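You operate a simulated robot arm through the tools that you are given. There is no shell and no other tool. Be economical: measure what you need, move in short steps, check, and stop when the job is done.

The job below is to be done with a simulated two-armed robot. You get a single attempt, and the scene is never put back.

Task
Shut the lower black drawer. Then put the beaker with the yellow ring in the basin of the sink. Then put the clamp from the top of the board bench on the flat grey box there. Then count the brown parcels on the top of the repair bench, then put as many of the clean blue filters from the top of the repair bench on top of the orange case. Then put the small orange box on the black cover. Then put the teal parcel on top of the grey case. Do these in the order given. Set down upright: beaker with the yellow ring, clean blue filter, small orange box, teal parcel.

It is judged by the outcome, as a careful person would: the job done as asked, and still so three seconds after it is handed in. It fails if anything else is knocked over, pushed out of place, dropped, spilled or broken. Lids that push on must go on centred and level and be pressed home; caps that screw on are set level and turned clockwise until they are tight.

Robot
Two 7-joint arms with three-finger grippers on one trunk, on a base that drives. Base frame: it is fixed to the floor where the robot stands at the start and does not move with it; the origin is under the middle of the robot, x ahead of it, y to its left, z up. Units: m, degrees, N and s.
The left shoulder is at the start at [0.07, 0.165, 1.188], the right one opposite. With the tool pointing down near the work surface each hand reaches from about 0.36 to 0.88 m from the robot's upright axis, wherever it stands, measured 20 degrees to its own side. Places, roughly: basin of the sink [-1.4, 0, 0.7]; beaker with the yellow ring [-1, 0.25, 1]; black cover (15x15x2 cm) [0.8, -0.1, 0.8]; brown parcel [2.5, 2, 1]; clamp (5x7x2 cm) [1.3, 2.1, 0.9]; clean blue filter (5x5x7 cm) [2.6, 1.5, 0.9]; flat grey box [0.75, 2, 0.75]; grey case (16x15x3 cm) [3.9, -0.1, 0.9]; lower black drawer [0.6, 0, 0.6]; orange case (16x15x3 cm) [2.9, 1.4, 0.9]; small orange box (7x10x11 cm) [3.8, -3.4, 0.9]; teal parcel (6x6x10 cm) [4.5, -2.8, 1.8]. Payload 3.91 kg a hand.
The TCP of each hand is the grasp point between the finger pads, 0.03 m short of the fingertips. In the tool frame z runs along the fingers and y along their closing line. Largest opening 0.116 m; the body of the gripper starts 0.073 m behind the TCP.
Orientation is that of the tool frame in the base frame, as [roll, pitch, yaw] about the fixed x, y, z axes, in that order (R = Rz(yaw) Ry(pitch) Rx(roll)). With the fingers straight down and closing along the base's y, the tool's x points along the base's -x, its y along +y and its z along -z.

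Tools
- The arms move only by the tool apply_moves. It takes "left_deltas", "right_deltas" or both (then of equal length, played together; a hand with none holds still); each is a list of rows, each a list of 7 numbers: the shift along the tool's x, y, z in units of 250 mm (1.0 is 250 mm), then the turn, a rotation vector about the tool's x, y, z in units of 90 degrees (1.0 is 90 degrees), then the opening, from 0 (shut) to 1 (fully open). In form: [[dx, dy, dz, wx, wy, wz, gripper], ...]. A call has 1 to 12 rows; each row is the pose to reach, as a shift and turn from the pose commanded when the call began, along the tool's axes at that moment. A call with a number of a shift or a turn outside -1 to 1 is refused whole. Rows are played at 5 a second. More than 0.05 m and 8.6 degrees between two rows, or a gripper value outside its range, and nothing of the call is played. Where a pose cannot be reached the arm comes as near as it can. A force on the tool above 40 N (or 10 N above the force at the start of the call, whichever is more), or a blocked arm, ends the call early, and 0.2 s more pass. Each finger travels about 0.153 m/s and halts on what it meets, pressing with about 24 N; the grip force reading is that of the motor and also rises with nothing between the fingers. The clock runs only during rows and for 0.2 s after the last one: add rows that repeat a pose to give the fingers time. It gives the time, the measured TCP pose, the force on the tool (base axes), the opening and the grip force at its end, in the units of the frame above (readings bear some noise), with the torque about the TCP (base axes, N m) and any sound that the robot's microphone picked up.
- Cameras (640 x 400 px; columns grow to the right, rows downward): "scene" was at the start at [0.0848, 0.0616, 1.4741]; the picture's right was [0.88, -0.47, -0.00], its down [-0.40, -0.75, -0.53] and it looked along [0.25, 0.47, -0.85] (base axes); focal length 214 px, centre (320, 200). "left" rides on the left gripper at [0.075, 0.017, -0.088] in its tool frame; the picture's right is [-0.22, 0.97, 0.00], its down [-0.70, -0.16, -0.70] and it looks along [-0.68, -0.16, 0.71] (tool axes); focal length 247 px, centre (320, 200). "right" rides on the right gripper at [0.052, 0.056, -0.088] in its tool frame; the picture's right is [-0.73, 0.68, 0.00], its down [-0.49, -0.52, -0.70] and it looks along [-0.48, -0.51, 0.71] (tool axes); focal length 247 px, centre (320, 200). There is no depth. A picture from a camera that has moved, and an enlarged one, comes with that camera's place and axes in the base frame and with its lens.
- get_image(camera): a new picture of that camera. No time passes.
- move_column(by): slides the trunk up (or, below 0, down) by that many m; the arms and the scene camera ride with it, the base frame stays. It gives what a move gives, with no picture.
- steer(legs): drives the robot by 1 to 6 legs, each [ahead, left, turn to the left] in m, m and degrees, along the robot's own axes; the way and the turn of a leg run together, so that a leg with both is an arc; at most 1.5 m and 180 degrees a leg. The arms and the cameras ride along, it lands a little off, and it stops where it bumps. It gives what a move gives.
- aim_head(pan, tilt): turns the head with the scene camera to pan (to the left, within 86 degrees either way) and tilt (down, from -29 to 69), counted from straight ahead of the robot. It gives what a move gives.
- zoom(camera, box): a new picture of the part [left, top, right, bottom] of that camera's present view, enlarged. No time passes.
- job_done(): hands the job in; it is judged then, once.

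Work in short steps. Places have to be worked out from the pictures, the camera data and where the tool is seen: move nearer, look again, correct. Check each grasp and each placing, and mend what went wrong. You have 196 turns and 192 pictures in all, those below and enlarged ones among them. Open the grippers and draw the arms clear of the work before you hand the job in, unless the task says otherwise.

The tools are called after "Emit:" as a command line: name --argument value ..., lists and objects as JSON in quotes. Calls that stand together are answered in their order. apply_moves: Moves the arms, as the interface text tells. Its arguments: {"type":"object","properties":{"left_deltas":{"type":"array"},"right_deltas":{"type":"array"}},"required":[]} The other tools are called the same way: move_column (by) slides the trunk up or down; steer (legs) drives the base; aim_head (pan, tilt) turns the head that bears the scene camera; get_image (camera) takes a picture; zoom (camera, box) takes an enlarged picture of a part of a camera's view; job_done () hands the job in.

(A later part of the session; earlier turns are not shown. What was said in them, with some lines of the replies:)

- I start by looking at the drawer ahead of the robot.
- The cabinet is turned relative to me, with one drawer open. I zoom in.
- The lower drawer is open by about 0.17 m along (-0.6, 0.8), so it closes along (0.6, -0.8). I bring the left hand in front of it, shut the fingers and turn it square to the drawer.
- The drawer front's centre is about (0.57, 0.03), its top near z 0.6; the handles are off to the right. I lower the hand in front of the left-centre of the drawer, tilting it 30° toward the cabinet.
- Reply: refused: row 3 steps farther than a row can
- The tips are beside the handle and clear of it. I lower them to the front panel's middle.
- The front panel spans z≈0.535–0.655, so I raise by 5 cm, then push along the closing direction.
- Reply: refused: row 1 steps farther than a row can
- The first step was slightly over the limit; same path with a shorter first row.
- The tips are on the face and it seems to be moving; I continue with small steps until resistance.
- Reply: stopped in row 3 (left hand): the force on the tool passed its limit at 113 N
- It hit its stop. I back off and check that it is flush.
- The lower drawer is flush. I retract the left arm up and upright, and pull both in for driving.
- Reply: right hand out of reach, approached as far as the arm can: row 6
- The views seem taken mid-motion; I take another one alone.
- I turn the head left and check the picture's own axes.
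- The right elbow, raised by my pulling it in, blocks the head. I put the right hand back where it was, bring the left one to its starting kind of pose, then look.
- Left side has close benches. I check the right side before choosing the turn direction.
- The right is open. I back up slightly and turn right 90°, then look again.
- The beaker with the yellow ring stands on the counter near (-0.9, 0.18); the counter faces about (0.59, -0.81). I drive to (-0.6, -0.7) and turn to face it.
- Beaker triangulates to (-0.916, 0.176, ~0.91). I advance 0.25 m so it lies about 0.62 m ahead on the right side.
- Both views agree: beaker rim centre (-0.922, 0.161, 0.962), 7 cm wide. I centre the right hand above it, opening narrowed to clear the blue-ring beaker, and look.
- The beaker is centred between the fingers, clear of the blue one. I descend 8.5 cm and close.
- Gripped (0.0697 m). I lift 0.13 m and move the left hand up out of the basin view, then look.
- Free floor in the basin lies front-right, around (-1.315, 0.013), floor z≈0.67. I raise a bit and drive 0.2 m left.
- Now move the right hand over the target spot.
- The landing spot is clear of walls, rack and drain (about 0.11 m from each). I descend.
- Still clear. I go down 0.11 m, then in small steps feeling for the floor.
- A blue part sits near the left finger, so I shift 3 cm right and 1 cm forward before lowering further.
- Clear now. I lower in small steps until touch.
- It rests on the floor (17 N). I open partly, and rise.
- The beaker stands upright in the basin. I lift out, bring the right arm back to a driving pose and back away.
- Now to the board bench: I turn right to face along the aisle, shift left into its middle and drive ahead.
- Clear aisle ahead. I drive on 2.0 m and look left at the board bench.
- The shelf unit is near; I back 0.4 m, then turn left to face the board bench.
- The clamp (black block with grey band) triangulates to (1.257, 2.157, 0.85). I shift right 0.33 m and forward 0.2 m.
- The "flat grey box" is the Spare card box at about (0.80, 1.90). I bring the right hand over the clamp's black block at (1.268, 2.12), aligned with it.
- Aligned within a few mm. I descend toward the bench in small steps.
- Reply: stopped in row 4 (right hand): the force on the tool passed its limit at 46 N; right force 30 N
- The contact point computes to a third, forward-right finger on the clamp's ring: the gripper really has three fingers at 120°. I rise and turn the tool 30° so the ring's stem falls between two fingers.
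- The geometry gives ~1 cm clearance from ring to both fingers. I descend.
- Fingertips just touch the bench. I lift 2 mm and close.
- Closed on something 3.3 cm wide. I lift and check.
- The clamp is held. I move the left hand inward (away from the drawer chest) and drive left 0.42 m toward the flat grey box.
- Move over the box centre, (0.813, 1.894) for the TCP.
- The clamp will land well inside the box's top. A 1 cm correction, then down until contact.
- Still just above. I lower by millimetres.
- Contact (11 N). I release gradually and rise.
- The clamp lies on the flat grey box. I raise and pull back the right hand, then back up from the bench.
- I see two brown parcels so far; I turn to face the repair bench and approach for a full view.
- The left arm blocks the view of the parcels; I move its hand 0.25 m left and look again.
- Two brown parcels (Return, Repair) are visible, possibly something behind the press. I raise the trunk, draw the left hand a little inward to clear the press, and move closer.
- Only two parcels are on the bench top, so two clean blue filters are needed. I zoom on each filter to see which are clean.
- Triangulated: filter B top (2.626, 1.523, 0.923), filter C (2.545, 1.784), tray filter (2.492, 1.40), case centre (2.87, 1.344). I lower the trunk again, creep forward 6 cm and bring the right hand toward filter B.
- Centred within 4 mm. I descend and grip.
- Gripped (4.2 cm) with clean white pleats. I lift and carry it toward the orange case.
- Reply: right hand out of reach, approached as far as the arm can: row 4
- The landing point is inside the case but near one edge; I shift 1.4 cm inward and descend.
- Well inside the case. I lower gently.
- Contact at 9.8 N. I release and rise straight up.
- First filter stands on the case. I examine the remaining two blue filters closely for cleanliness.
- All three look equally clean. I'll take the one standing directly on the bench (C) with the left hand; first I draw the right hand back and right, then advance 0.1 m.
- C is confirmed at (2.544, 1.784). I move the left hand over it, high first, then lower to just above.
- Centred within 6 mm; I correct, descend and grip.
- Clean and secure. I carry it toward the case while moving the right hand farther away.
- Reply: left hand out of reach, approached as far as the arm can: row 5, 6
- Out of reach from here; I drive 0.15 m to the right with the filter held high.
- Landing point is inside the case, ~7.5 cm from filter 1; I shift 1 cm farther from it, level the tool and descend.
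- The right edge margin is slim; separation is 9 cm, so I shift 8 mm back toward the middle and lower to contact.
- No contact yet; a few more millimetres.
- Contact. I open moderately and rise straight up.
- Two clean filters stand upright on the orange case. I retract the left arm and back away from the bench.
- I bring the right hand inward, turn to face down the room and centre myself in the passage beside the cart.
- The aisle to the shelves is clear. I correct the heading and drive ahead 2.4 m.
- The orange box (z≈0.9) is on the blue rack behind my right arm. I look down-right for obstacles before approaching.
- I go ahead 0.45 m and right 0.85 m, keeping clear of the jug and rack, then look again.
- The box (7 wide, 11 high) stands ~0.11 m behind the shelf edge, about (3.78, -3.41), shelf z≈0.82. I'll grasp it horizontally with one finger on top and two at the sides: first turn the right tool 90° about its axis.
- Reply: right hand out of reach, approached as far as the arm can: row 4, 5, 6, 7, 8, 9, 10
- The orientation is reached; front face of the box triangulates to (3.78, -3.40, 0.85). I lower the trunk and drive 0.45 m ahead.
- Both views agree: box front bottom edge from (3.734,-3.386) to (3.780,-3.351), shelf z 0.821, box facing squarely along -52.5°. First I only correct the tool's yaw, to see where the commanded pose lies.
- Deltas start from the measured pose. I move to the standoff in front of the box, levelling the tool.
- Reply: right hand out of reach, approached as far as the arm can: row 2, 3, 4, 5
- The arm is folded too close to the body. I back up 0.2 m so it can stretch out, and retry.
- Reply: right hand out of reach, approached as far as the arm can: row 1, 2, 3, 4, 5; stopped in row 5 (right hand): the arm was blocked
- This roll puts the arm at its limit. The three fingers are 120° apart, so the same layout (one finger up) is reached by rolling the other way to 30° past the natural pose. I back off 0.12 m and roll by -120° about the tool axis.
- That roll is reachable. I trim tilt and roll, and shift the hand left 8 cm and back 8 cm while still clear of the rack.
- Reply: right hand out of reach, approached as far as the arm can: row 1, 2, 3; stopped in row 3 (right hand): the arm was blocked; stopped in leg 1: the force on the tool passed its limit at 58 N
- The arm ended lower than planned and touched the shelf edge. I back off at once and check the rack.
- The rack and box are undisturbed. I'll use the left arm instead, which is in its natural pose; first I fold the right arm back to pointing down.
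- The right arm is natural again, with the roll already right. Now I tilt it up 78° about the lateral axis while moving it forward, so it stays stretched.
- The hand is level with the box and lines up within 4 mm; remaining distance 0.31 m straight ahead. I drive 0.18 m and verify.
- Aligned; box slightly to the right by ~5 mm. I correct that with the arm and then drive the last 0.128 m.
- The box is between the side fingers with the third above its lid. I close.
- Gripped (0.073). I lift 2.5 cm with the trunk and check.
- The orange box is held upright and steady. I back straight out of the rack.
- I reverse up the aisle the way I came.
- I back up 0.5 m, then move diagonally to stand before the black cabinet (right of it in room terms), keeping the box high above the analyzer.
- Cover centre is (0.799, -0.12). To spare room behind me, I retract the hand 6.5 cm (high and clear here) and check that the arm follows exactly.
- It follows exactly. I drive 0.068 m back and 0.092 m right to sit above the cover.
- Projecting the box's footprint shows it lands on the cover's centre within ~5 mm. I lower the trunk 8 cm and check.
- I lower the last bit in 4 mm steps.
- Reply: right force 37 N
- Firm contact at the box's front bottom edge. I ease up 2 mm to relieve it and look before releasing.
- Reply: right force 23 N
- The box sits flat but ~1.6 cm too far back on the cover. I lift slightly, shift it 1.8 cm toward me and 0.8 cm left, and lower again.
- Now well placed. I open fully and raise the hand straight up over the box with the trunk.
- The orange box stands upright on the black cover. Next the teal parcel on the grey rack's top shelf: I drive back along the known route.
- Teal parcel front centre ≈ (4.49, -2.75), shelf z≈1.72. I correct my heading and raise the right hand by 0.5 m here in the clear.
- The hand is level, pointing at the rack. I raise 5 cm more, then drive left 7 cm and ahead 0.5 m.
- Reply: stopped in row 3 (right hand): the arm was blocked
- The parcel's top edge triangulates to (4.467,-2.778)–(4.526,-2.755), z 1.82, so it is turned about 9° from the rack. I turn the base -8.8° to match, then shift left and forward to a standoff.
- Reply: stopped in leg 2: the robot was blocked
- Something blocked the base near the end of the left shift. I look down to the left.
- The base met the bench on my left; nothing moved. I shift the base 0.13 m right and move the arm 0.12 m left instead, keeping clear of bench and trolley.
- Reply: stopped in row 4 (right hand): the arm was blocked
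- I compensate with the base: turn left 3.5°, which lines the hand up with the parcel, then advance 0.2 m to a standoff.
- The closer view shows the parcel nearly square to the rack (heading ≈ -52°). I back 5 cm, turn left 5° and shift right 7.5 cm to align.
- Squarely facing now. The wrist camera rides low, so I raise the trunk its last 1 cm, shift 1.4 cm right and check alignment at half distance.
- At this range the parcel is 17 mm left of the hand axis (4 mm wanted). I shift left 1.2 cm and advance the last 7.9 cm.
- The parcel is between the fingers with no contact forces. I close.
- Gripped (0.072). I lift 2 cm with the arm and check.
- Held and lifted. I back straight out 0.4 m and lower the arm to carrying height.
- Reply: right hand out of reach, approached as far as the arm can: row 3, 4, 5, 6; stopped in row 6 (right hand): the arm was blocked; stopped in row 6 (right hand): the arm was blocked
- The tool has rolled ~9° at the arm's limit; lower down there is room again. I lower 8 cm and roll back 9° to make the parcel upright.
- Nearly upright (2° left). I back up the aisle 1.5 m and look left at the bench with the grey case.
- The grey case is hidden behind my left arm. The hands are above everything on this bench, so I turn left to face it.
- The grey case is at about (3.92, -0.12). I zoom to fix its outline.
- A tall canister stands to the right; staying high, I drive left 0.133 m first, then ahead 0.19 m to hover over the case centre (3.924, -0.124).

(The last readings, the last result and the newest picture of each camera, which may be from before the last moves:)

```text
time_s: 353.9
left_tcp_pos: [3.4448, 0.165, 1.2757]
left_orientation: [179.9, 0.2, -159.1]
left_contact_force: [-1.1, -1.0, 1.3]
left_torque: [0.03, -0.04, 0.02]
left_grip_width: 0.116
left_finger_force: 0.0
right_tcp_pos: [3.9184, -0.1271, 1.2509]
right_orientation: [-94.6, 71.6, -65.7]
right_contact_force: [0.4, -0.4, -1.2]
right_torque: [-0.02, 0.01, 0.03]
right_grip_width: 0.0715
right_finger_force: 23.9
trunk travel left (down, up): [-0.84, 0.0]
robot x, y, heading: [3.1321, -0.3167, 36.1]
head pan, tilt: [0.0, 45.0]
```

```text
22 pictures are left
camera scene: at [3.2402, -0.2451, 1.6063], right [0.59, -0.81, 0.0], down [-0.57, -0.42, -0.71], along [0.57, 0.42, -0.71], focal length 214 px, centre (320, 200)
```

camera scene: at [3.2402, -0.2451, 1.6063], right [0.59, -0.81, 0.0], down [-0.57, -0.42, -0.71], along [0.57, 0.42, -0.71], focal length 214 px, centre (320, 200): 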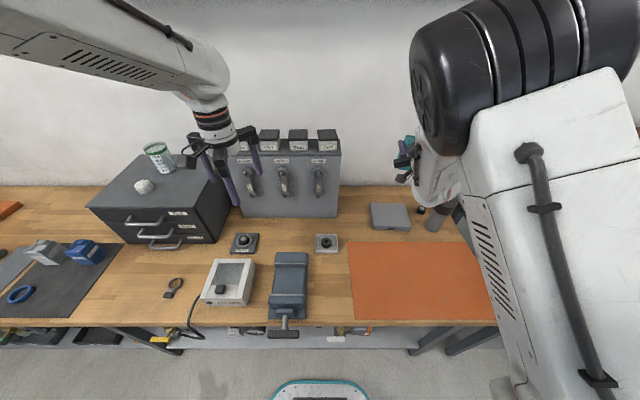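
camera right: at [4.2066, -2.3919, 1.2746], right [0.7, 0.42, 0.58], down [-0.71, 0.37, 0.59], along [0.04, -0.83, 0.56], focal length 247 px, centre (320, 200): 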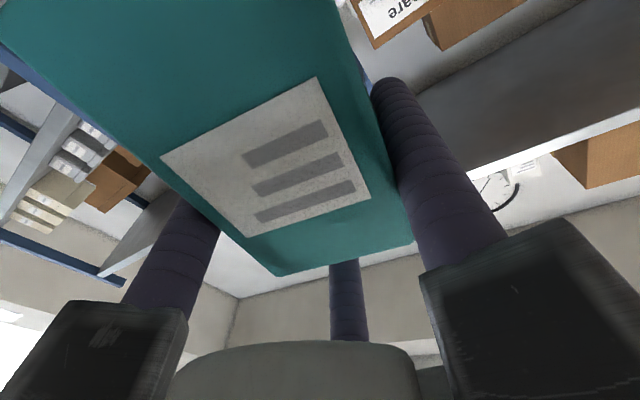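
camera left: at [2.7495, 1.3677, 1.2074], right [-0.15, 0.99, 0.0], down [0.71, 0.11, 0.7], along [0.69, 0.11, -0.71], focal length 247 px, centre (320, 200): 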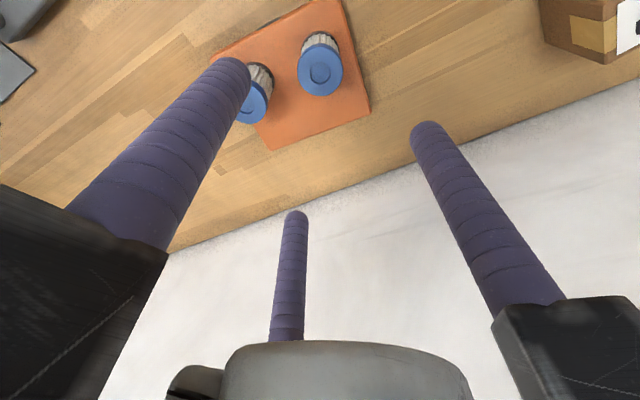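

The hover point matches the case centre. Lowering the trunk would also lower the left hand onto the drawers, so I first raise the left hand 0.25 m, and trim the parcel's roll.

Emit:
apply_moves --left_deltas '[[0.03, 0, -0.16, 0, 0, 0, 1], [0.06, 0, -0.32, 0, 0, 0, 1], [0.09, 0, -0.48, 0, 0, 0, 1], [0.12, 0, -0.64, 0, 0, 0, 1], [0.12, 0, -0.82, 0, 0, 0, 1], [0.12, 0, -1.0, 0, 0, 0, 1]]' --right_deltas '[[0, 0, 0, 0, 0, 0, 0.4], [0, 0, 0, 0, 0, -0.01, 0.4], [0, 0, 0, 0, 0, -0.02, 0.4], [0, 0, 0, 0, 0, -0.026, 0.4], [0, 0, 0, 0, 0, -0.026, 0.4], [0, 0, 0, 0, 0, -0.026, 0.4]]'

Emit:
move_column --by -0.2

Emit:
get_image --camera "scene"

```text
time_s: 355.3
left_tcp_pos: [3.4233, 0.1529, 1.5225]
left_orientation: [179.8, 0.0, -159.0]
left_contact_force: [0.2, 0.7, -0.8]
left_torque: [0.01, 0.04, 0.0]
left_grip_width: 0.116
left_finger_force: 0.1
right_tcp_pos: [3.9225, -0.1294, 1.2485]
right_orientation: [-95.0, 69.5, -66.2]
right_contact_force: [0.3, 0.2, -1.1]
right_torque: [0.02, 0.0, 0.02]
right_grip_width: 0.0712
right_finger_force: 24.1
trunk travel left (down, up): [-0.84, 0.0]
robot x, y, heading: [3.1352, -0.3202, 36.5]
head pan, tilt: [0.0, 45.0]
```

```text
time_s: 357.4
left_tcp_pos: [3.4214, 0.1526, 1.3213]
left_orientation: [179.9, 0.1, -159.1]
left_contact_force: [0.8, -0.8, -0.3]
left_torque: [0.05, -0.02, 0.03]
left_grip_width: 0.116
left_finger_force: 0.0
right_tcp_pos: [3.9219, -0.1279, 1.0503]
right_orientation: [-94.8, 69.4, -65.9]
right_contact_force: [-0.9, -0.1, -1.1]
right_torque: [0.01, -0.02, -0.01]
right_grip_width: 0.0713
right_finger_force: 24.4
trunk travel left (down, up): [-0.64, 0.2]
robot x, y, heading: [3.1352, -0.3206, 36.4]
head pan, tilt: [0.0, 45.0]
```

```text
21 pictures are left
camera scene: at [3.2429, -0.2422, 1.4059], right [0.59, -0.81, 0.0], down [-0.57, -0.42, -0.71], along [0.57, 0.42, -0.71], focal length 214 px, centre (320, 200)
```

scene: 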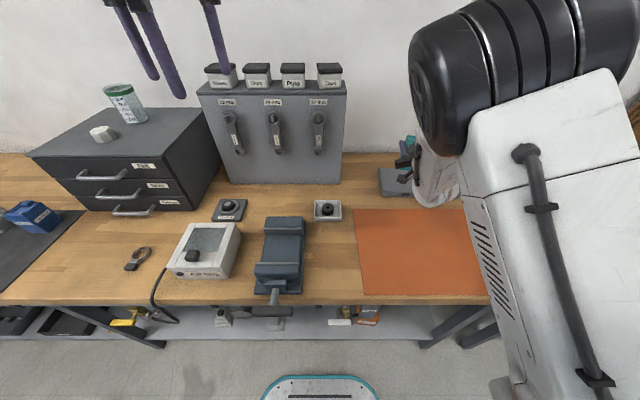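

Emit:
zoom --camera "scene" --box '[350, 110, 480, 220]'

Emit:
get_image --camera "right"

```text
3.64 times, centred on (415, 165) of scene
camera zoom: at [3.2429, -0.2422, 1.4059], right [0.59, -0.81, 0.0], down [-0.57, -0.42, -0.71], along [0.57, 0.42, -0.71], focal length 780 px, centre (-26, 327)
```

zoom: 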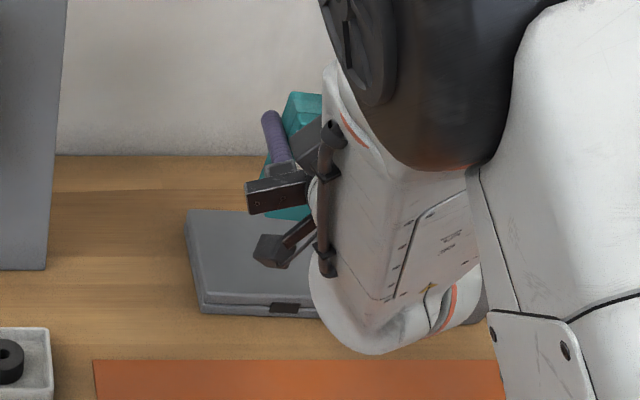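

```text
19 pictures are left
camera right: at [3.8257, -0.1409, 0.9835], right [-0.42, 0.79, 0.45], down [-0.45, -0.61, 0.66], along [0.79, 0.07, 0.6], focal length 247 px, centre (320, 200)
```

right: 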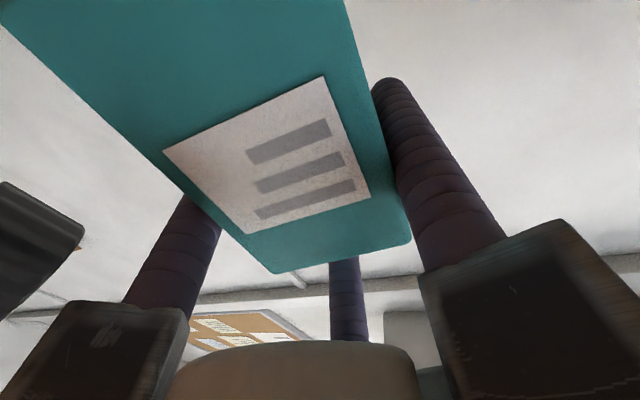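

Case outline is consistent with the hover position. I lower the trunk 5.5 cm, then feel down with the arm.

Emit:
move_column --by -0.055

Emit:
apply_moves --right_deltas '[[0.015, 0.0056, 0.0005, 0, 0, 0, 0.4], [0.03, 0.011, 0.001, 0, 0, 0, 0.4], [0.045, 0.017, 0.0015, 0, 0, 0, 0.4]]'

```text
time_s: 358.4
left_tcp_pos: [3.4211, 0.1535, 1.2662]
left_orientation: [179.8, 0.1, -159.1]
left_contact_force: [0.0, -0.6, 0.4]
left_torque: [-0.04, -0.01, 0.01]
left_grip_width: 0.116
left_finger_force: 0.0
right_tcp_pos: [3.9221, -0.1283, 0.995]
right_orientation: [-94.8, 69.5, -65.9]
right_contact_force: [1.0, -0.8, -0.9]
right_torque: [0.01, 0.0, 0.01]
right_grip_width: 0.0714
right_finger_force: 23.8
trunk travel left (down, up): [-0.585, 0.255]
robot x, y, heading: [3.1359, -0.3243, 36.4]
head pan, tilt: [0.0, 45.0]
```

```text
time_s: 359.2
left_tcp_pos: [3.4223, 0.1534, 1.2681]
left_orientation: [-180.0, 0.1, -159.1]
left_contact_force: [0.0, 1.0, -0.6]
left_torque: [-0.01, 0.02, 0.01]
left_grip_width: 0.116
left_finger_force: 0.0
right_tcp_pos: [3.9211, -0.1259, 0.9824]
right_orientation: [-94.6, 69.1, -65.5]
right_contact_force: [1.0, 0.6, -1.4]
right_torque: [0.0, -0.01, 0.02]
right_grip_width: 0.0715
right_finger_force: 23.6
trunk travel left (down, up): [-0.585, 0.255]
robot x, y, heading: [3.1356, -0.319, 36.2]
head pan, tilt: [0.0, 45.0]
```

No contact yet at 0.982; I continue down in 3 mm steps.

Emit:
apply_moves --right_deltas '[[0.011, 0.0042, 0.0003, 0, 0, 0, 0.4], [0.022, 0.0084, 0.0006, 0, 0, 0, 0.4], [0.03, 0.0112, 0.0009, 0, 0, 0, 0.4]]'

Emit:
zoom --camera "scene" --box '[360, 90, 470, 200]'

```text
time_s: 360.0
left_tcp_pos: [3.421, 0.1524, 1.2672]
left_orientation: [179.9, 0.1, -159.2]
left_contact_force: [-0.8, -0.7, 0.7]
left_torque: [0.02, 0.01, -0.01]
left_grip_width: 0.116
left_finger_force: 0.0
right_tcp_pos: [3.9208, -0.1249, 0.979]
right_orientation: [-93.2, 68.9, -64.3]
right_contact_force: [5.3, -1.3, 14.5]
right_torque: [-0.55, -0.52, 0.17]
right_grip_width: 0.0714
right_finger_force: 24.2
trunk travel left (down, up): [-0.585, 0.255]
robot x, y, heading: [3.1374, -0.3196, 36.6]
head pan, tilt: [0.0, 45.0]
```

```text
3.64 times, centred on (415, 145) of scene
camera zoom: at [3.2418, -0.2427, 1.3513], right [0.59, -0.81, 0.0], down [-0.57, -0.42, -0.71], along [0.57, 0.42, -0.71], focal length 780 px, centre (-26, 400)
```

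zoom: 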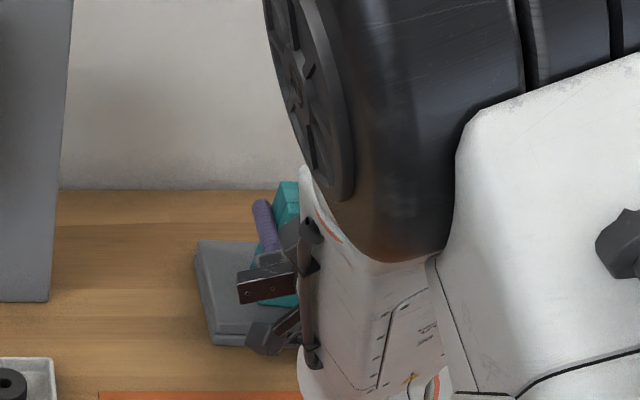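

Contact (14.5 N) at the expected height, under the parcel. I open the fingers.

Emit:
apply_moves --right_deltas '[[-0.004, -0.0015, 0, 0, 0, 0, 0.5], [-0.004, -0.0015, 0, 0, 0, 0, 0.65], [-0.004, -0.0015, 0, 0, 0, 0, 0.8], [-0.004, -0.0015, 0, 0, 0, 0, 0.9], [-0.004, -0.0015, 0, 0, 0, 0, 0.9]]'

Emit:
get_image --camera "right"

```text
time_s: 361.2
left_tcp_pos: [3.422, 0.1535, 1.2667]
left_orientation: [180.0, 0.1, -159.1]
left_contact_force: [0.4, 0.3, -1.0]
left_torque: [0.04, -0.02, 0.02]
left_grip_width: 0.1162
left_finger_force: 0.1
right_tcp_pos: [3.9195, -0.1252, 0.9764]
right_orientation: [-94.5, 69.0, -65.4]
right_contact_force: [-0.8, 0.4, -0.1]
right_torque: [0.02, -0.02, 0.04]
right_grip_width: 0.1041
right_finger_force: 0.1
trunk travel left (down, up): [-0.585, 0.255]
robot x, y, heading: [3.1363, -0.3219, 36.3]
head pan, tilt: [0.0, 45.0]
```

```text
17 pictures are left
camera right: at [3.8238, -0.1386, 0.9098], right [-0.42, 0.79, 0.44], down [-0.45, -0.6, 0.66], along [0.79, 0.08, 0.61], focal length 247 px, centre (320, 200)
```

right: 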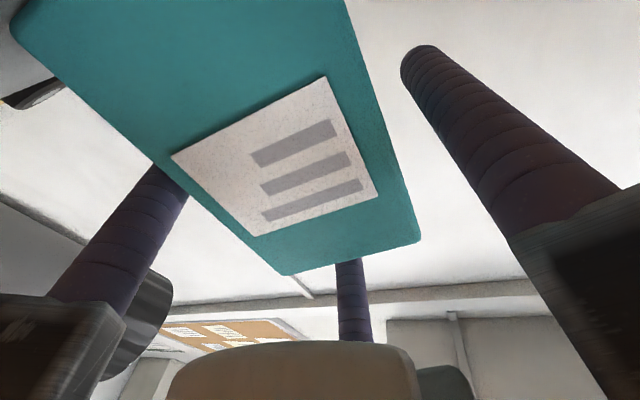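

Released; the parcel stands on the case. I open fully and back straight out along the hand's axis.

Emit:
apply_moves --right_deltas '[[0, 0, 0, 0, 0, 0, 1], [0, 0, 0, 0, 0, 0, 1]]'

Emit:
steer --legs '[[-0.238, 0.031, 0]]'

Emit:
get_image --camera "right"

```text
time_s: 361.8
left_tcp_pos: [3.4231, 0.1529, 1.2671]
left_orientation: [179.9, 0.1, -159.1]
left_contact_force: [0.7, -0.1, -0.4]
left_torque: [-0.01, -0.04, 0.01]
left_grip_width: 0.1161
left_finger_force: 0.1
right_tcp_pos: [3.9187, -0.1245, 0.9757]
right_orientation: [-94.5, 69.1, -65.4]
right_contact_force: [-0.1, -0.4, 0.1]
right_torque: [-0.02, 0.01, 0.04]
right_grip_width: 0.116
right_finger_force: 0.0
trunk travel left (down, up): [-0.585, 0.255]
robot x, y, heading: [3.1391, -0.3199, 36.3]
head pan, tilt: [0.0, 45.0]
```

```text
time_s: 363.6
left_tcp_pos: [3.2113, 0.0375, 1.2687]
left_orientation: [179.9, 0.1, -159.3]
left_contact_force: [-0.5, -0.8, -0.4]
left_torque: [-0.01, -0.03, -0.02]
left_grip_width: 0.1159
left_finger_force: 0.1
right_tcp_pos: [3.7086, -0.2411, 0.9747]
right_orientation: [-94.5, 69.1, -65.6]
right_contact_force: [-0.7, -0.2, 0.1]
right_torque: [0.0, 0.01, -0.04]
right_grip_width: 0.1159
right_finger_force: 0.2
trunk travel left (down, up): [-0.585, 0.255]
robot x, y, heading: [2.9235, -0.4362, 36.0]
head pan, tilt: [0.0, 45.0]
```

```text
16 pictures are left
camera right: at [3.6127, -0.2548, 0.9097], right [-0.42, 0.79, 0.44], down [-0.45, -0.6, 0.66], along [0.79, 0.08, 0.61], focal length 247 px, centre (320, 200)
```

right: 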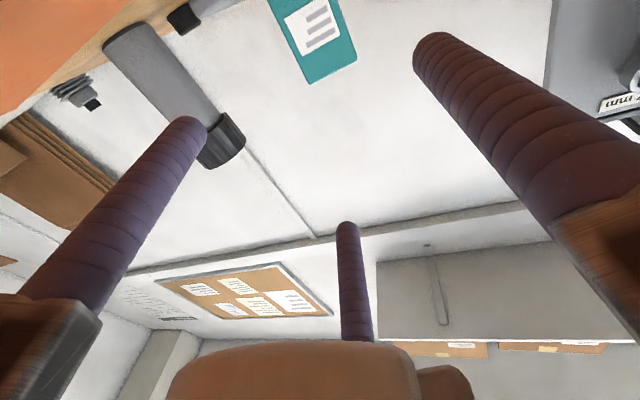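

Clear. I raise the trunk so both hands are well above the bench and check the result.

Emit:
move_column --by 0.22

Emit:
get_image --camera "scene"

```text
time_s: 365.9
left_tcp_pos: [3.2115, 0.0375, 1.4868]
left_orientation: [180.0, 0.1, -159.2]
left_contact_force: [0.1, 0.6, -1.0]
left_torque: [0.02, 0.01, 0.01]
left_grip_width: 0.1158
left_finger_force: 0.0
right_tcp_pos: [3.7085, -0.2407, 1.1964]
right_orientation: [-94.5, 69.0, -65.4]
right_contact_force: [0.0, 0.2, -0.1]
right_torque: [-0.03, 0.01, -0.02]
right_grip_width: 0.1159
right_finger_force: 0.1
trunk travel left (down, up): [-0.805, 0.035]
robot x, y, heading: [2.9235, -0.4367, 36.2]
head pan, tilt: [0.0, 45.0]
```

```text
15 pictures are left
camera scene: at [3.0315, -0.3572, 1.5708], right [0.59, -0.81, 0.0], down [-0.57, -0.42, -0.71], along [0.57, 0.42, -0.71], focal length 214 px, centre (320, 200)
```

scene: 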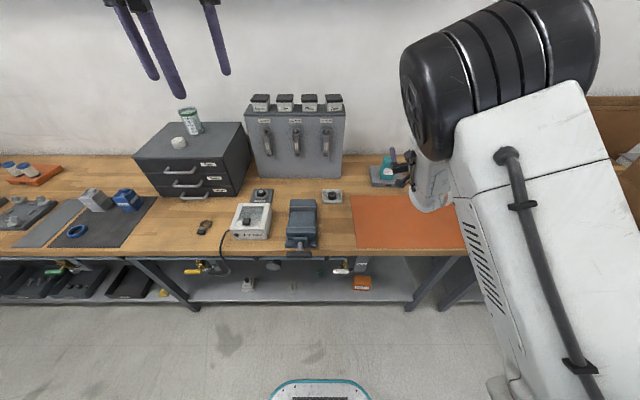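

Emit:
zoom --camera "scene" --box '[350, 135, 440, 205]'

Emit:
zoom --camera "scene" --box '[0, 140, 120, 260]'

```text
5.71 times, centred on (395, 170) of scene
camera zoom: at [3.0315, -0.3572, 1.5708], right [0.59, -0.81, 0.0], down [-0.57, -0.42, -0.71], along [0.57, 0.42, -0.71], focal length 1226 px, centre (-109, 371)
```

zoom: 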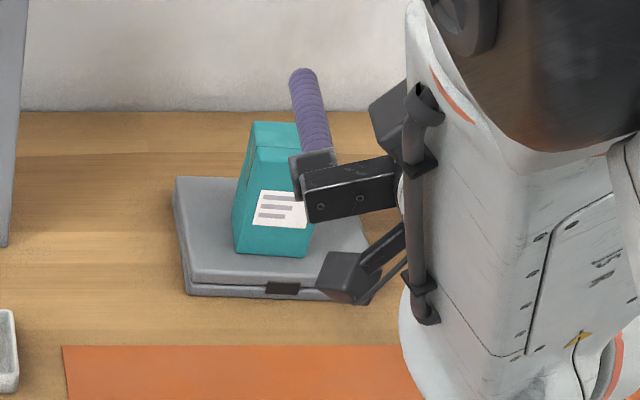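

```text
3.33 times, centred on (60, 200) of scene
camera zoom: at [3.0315, -0.3572, 1.5708], right [0.59, -0.81, 0.0], down [-0.57, -0.42, -0.71], along [0.57, 0.42, -0.71], focal length 715 px, centre (1187, 200)
```

zoom: 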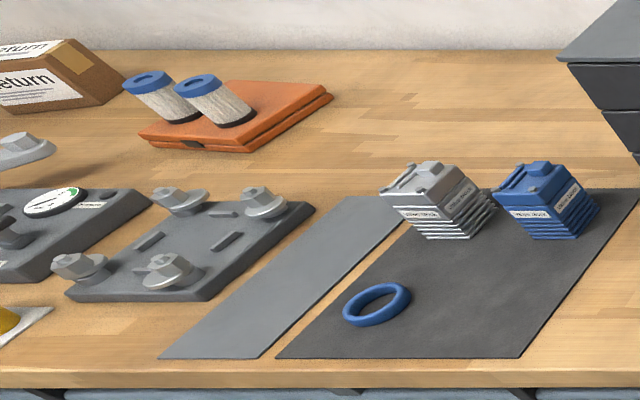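

The teal parcel stands upright on the grey case, and both filters still stand on the orange case. The grippers are open and the arms are clear, so I hand in the job.

Emit:
job_done

```text
The job is handed in.
```

I finished all the steps in the order given and handed the job in, and each placement looked right in the last picture I took of it.

- **Drawer:** the lower black drawer is pushed shut and flush.
- **Beaker:** the one with the yellow ring stands upright on the floor of the basin.
- **Clamp:** it lies on the flat grey box, the one labelled "Spare card".
- **Filters:** I counted two brown parcels (Return and Repair), so two clean blue filters stand upright on the orange case. All three blue filters there looked equally clean. I used two that stood directly on the bench and left the one in the green tray.
- **Small orange box:** it stands upright on the black cover.
- **Teal parcel:** it stands upright on the grey case.

- **Bumps:** two things touched while I worked at the racks, and nothing looked moved afterwards. The right gripper hit a shelf edge on the blue rack (58 N) on one approach to the orange box. The base also stopped against the bench beside the grey rack.
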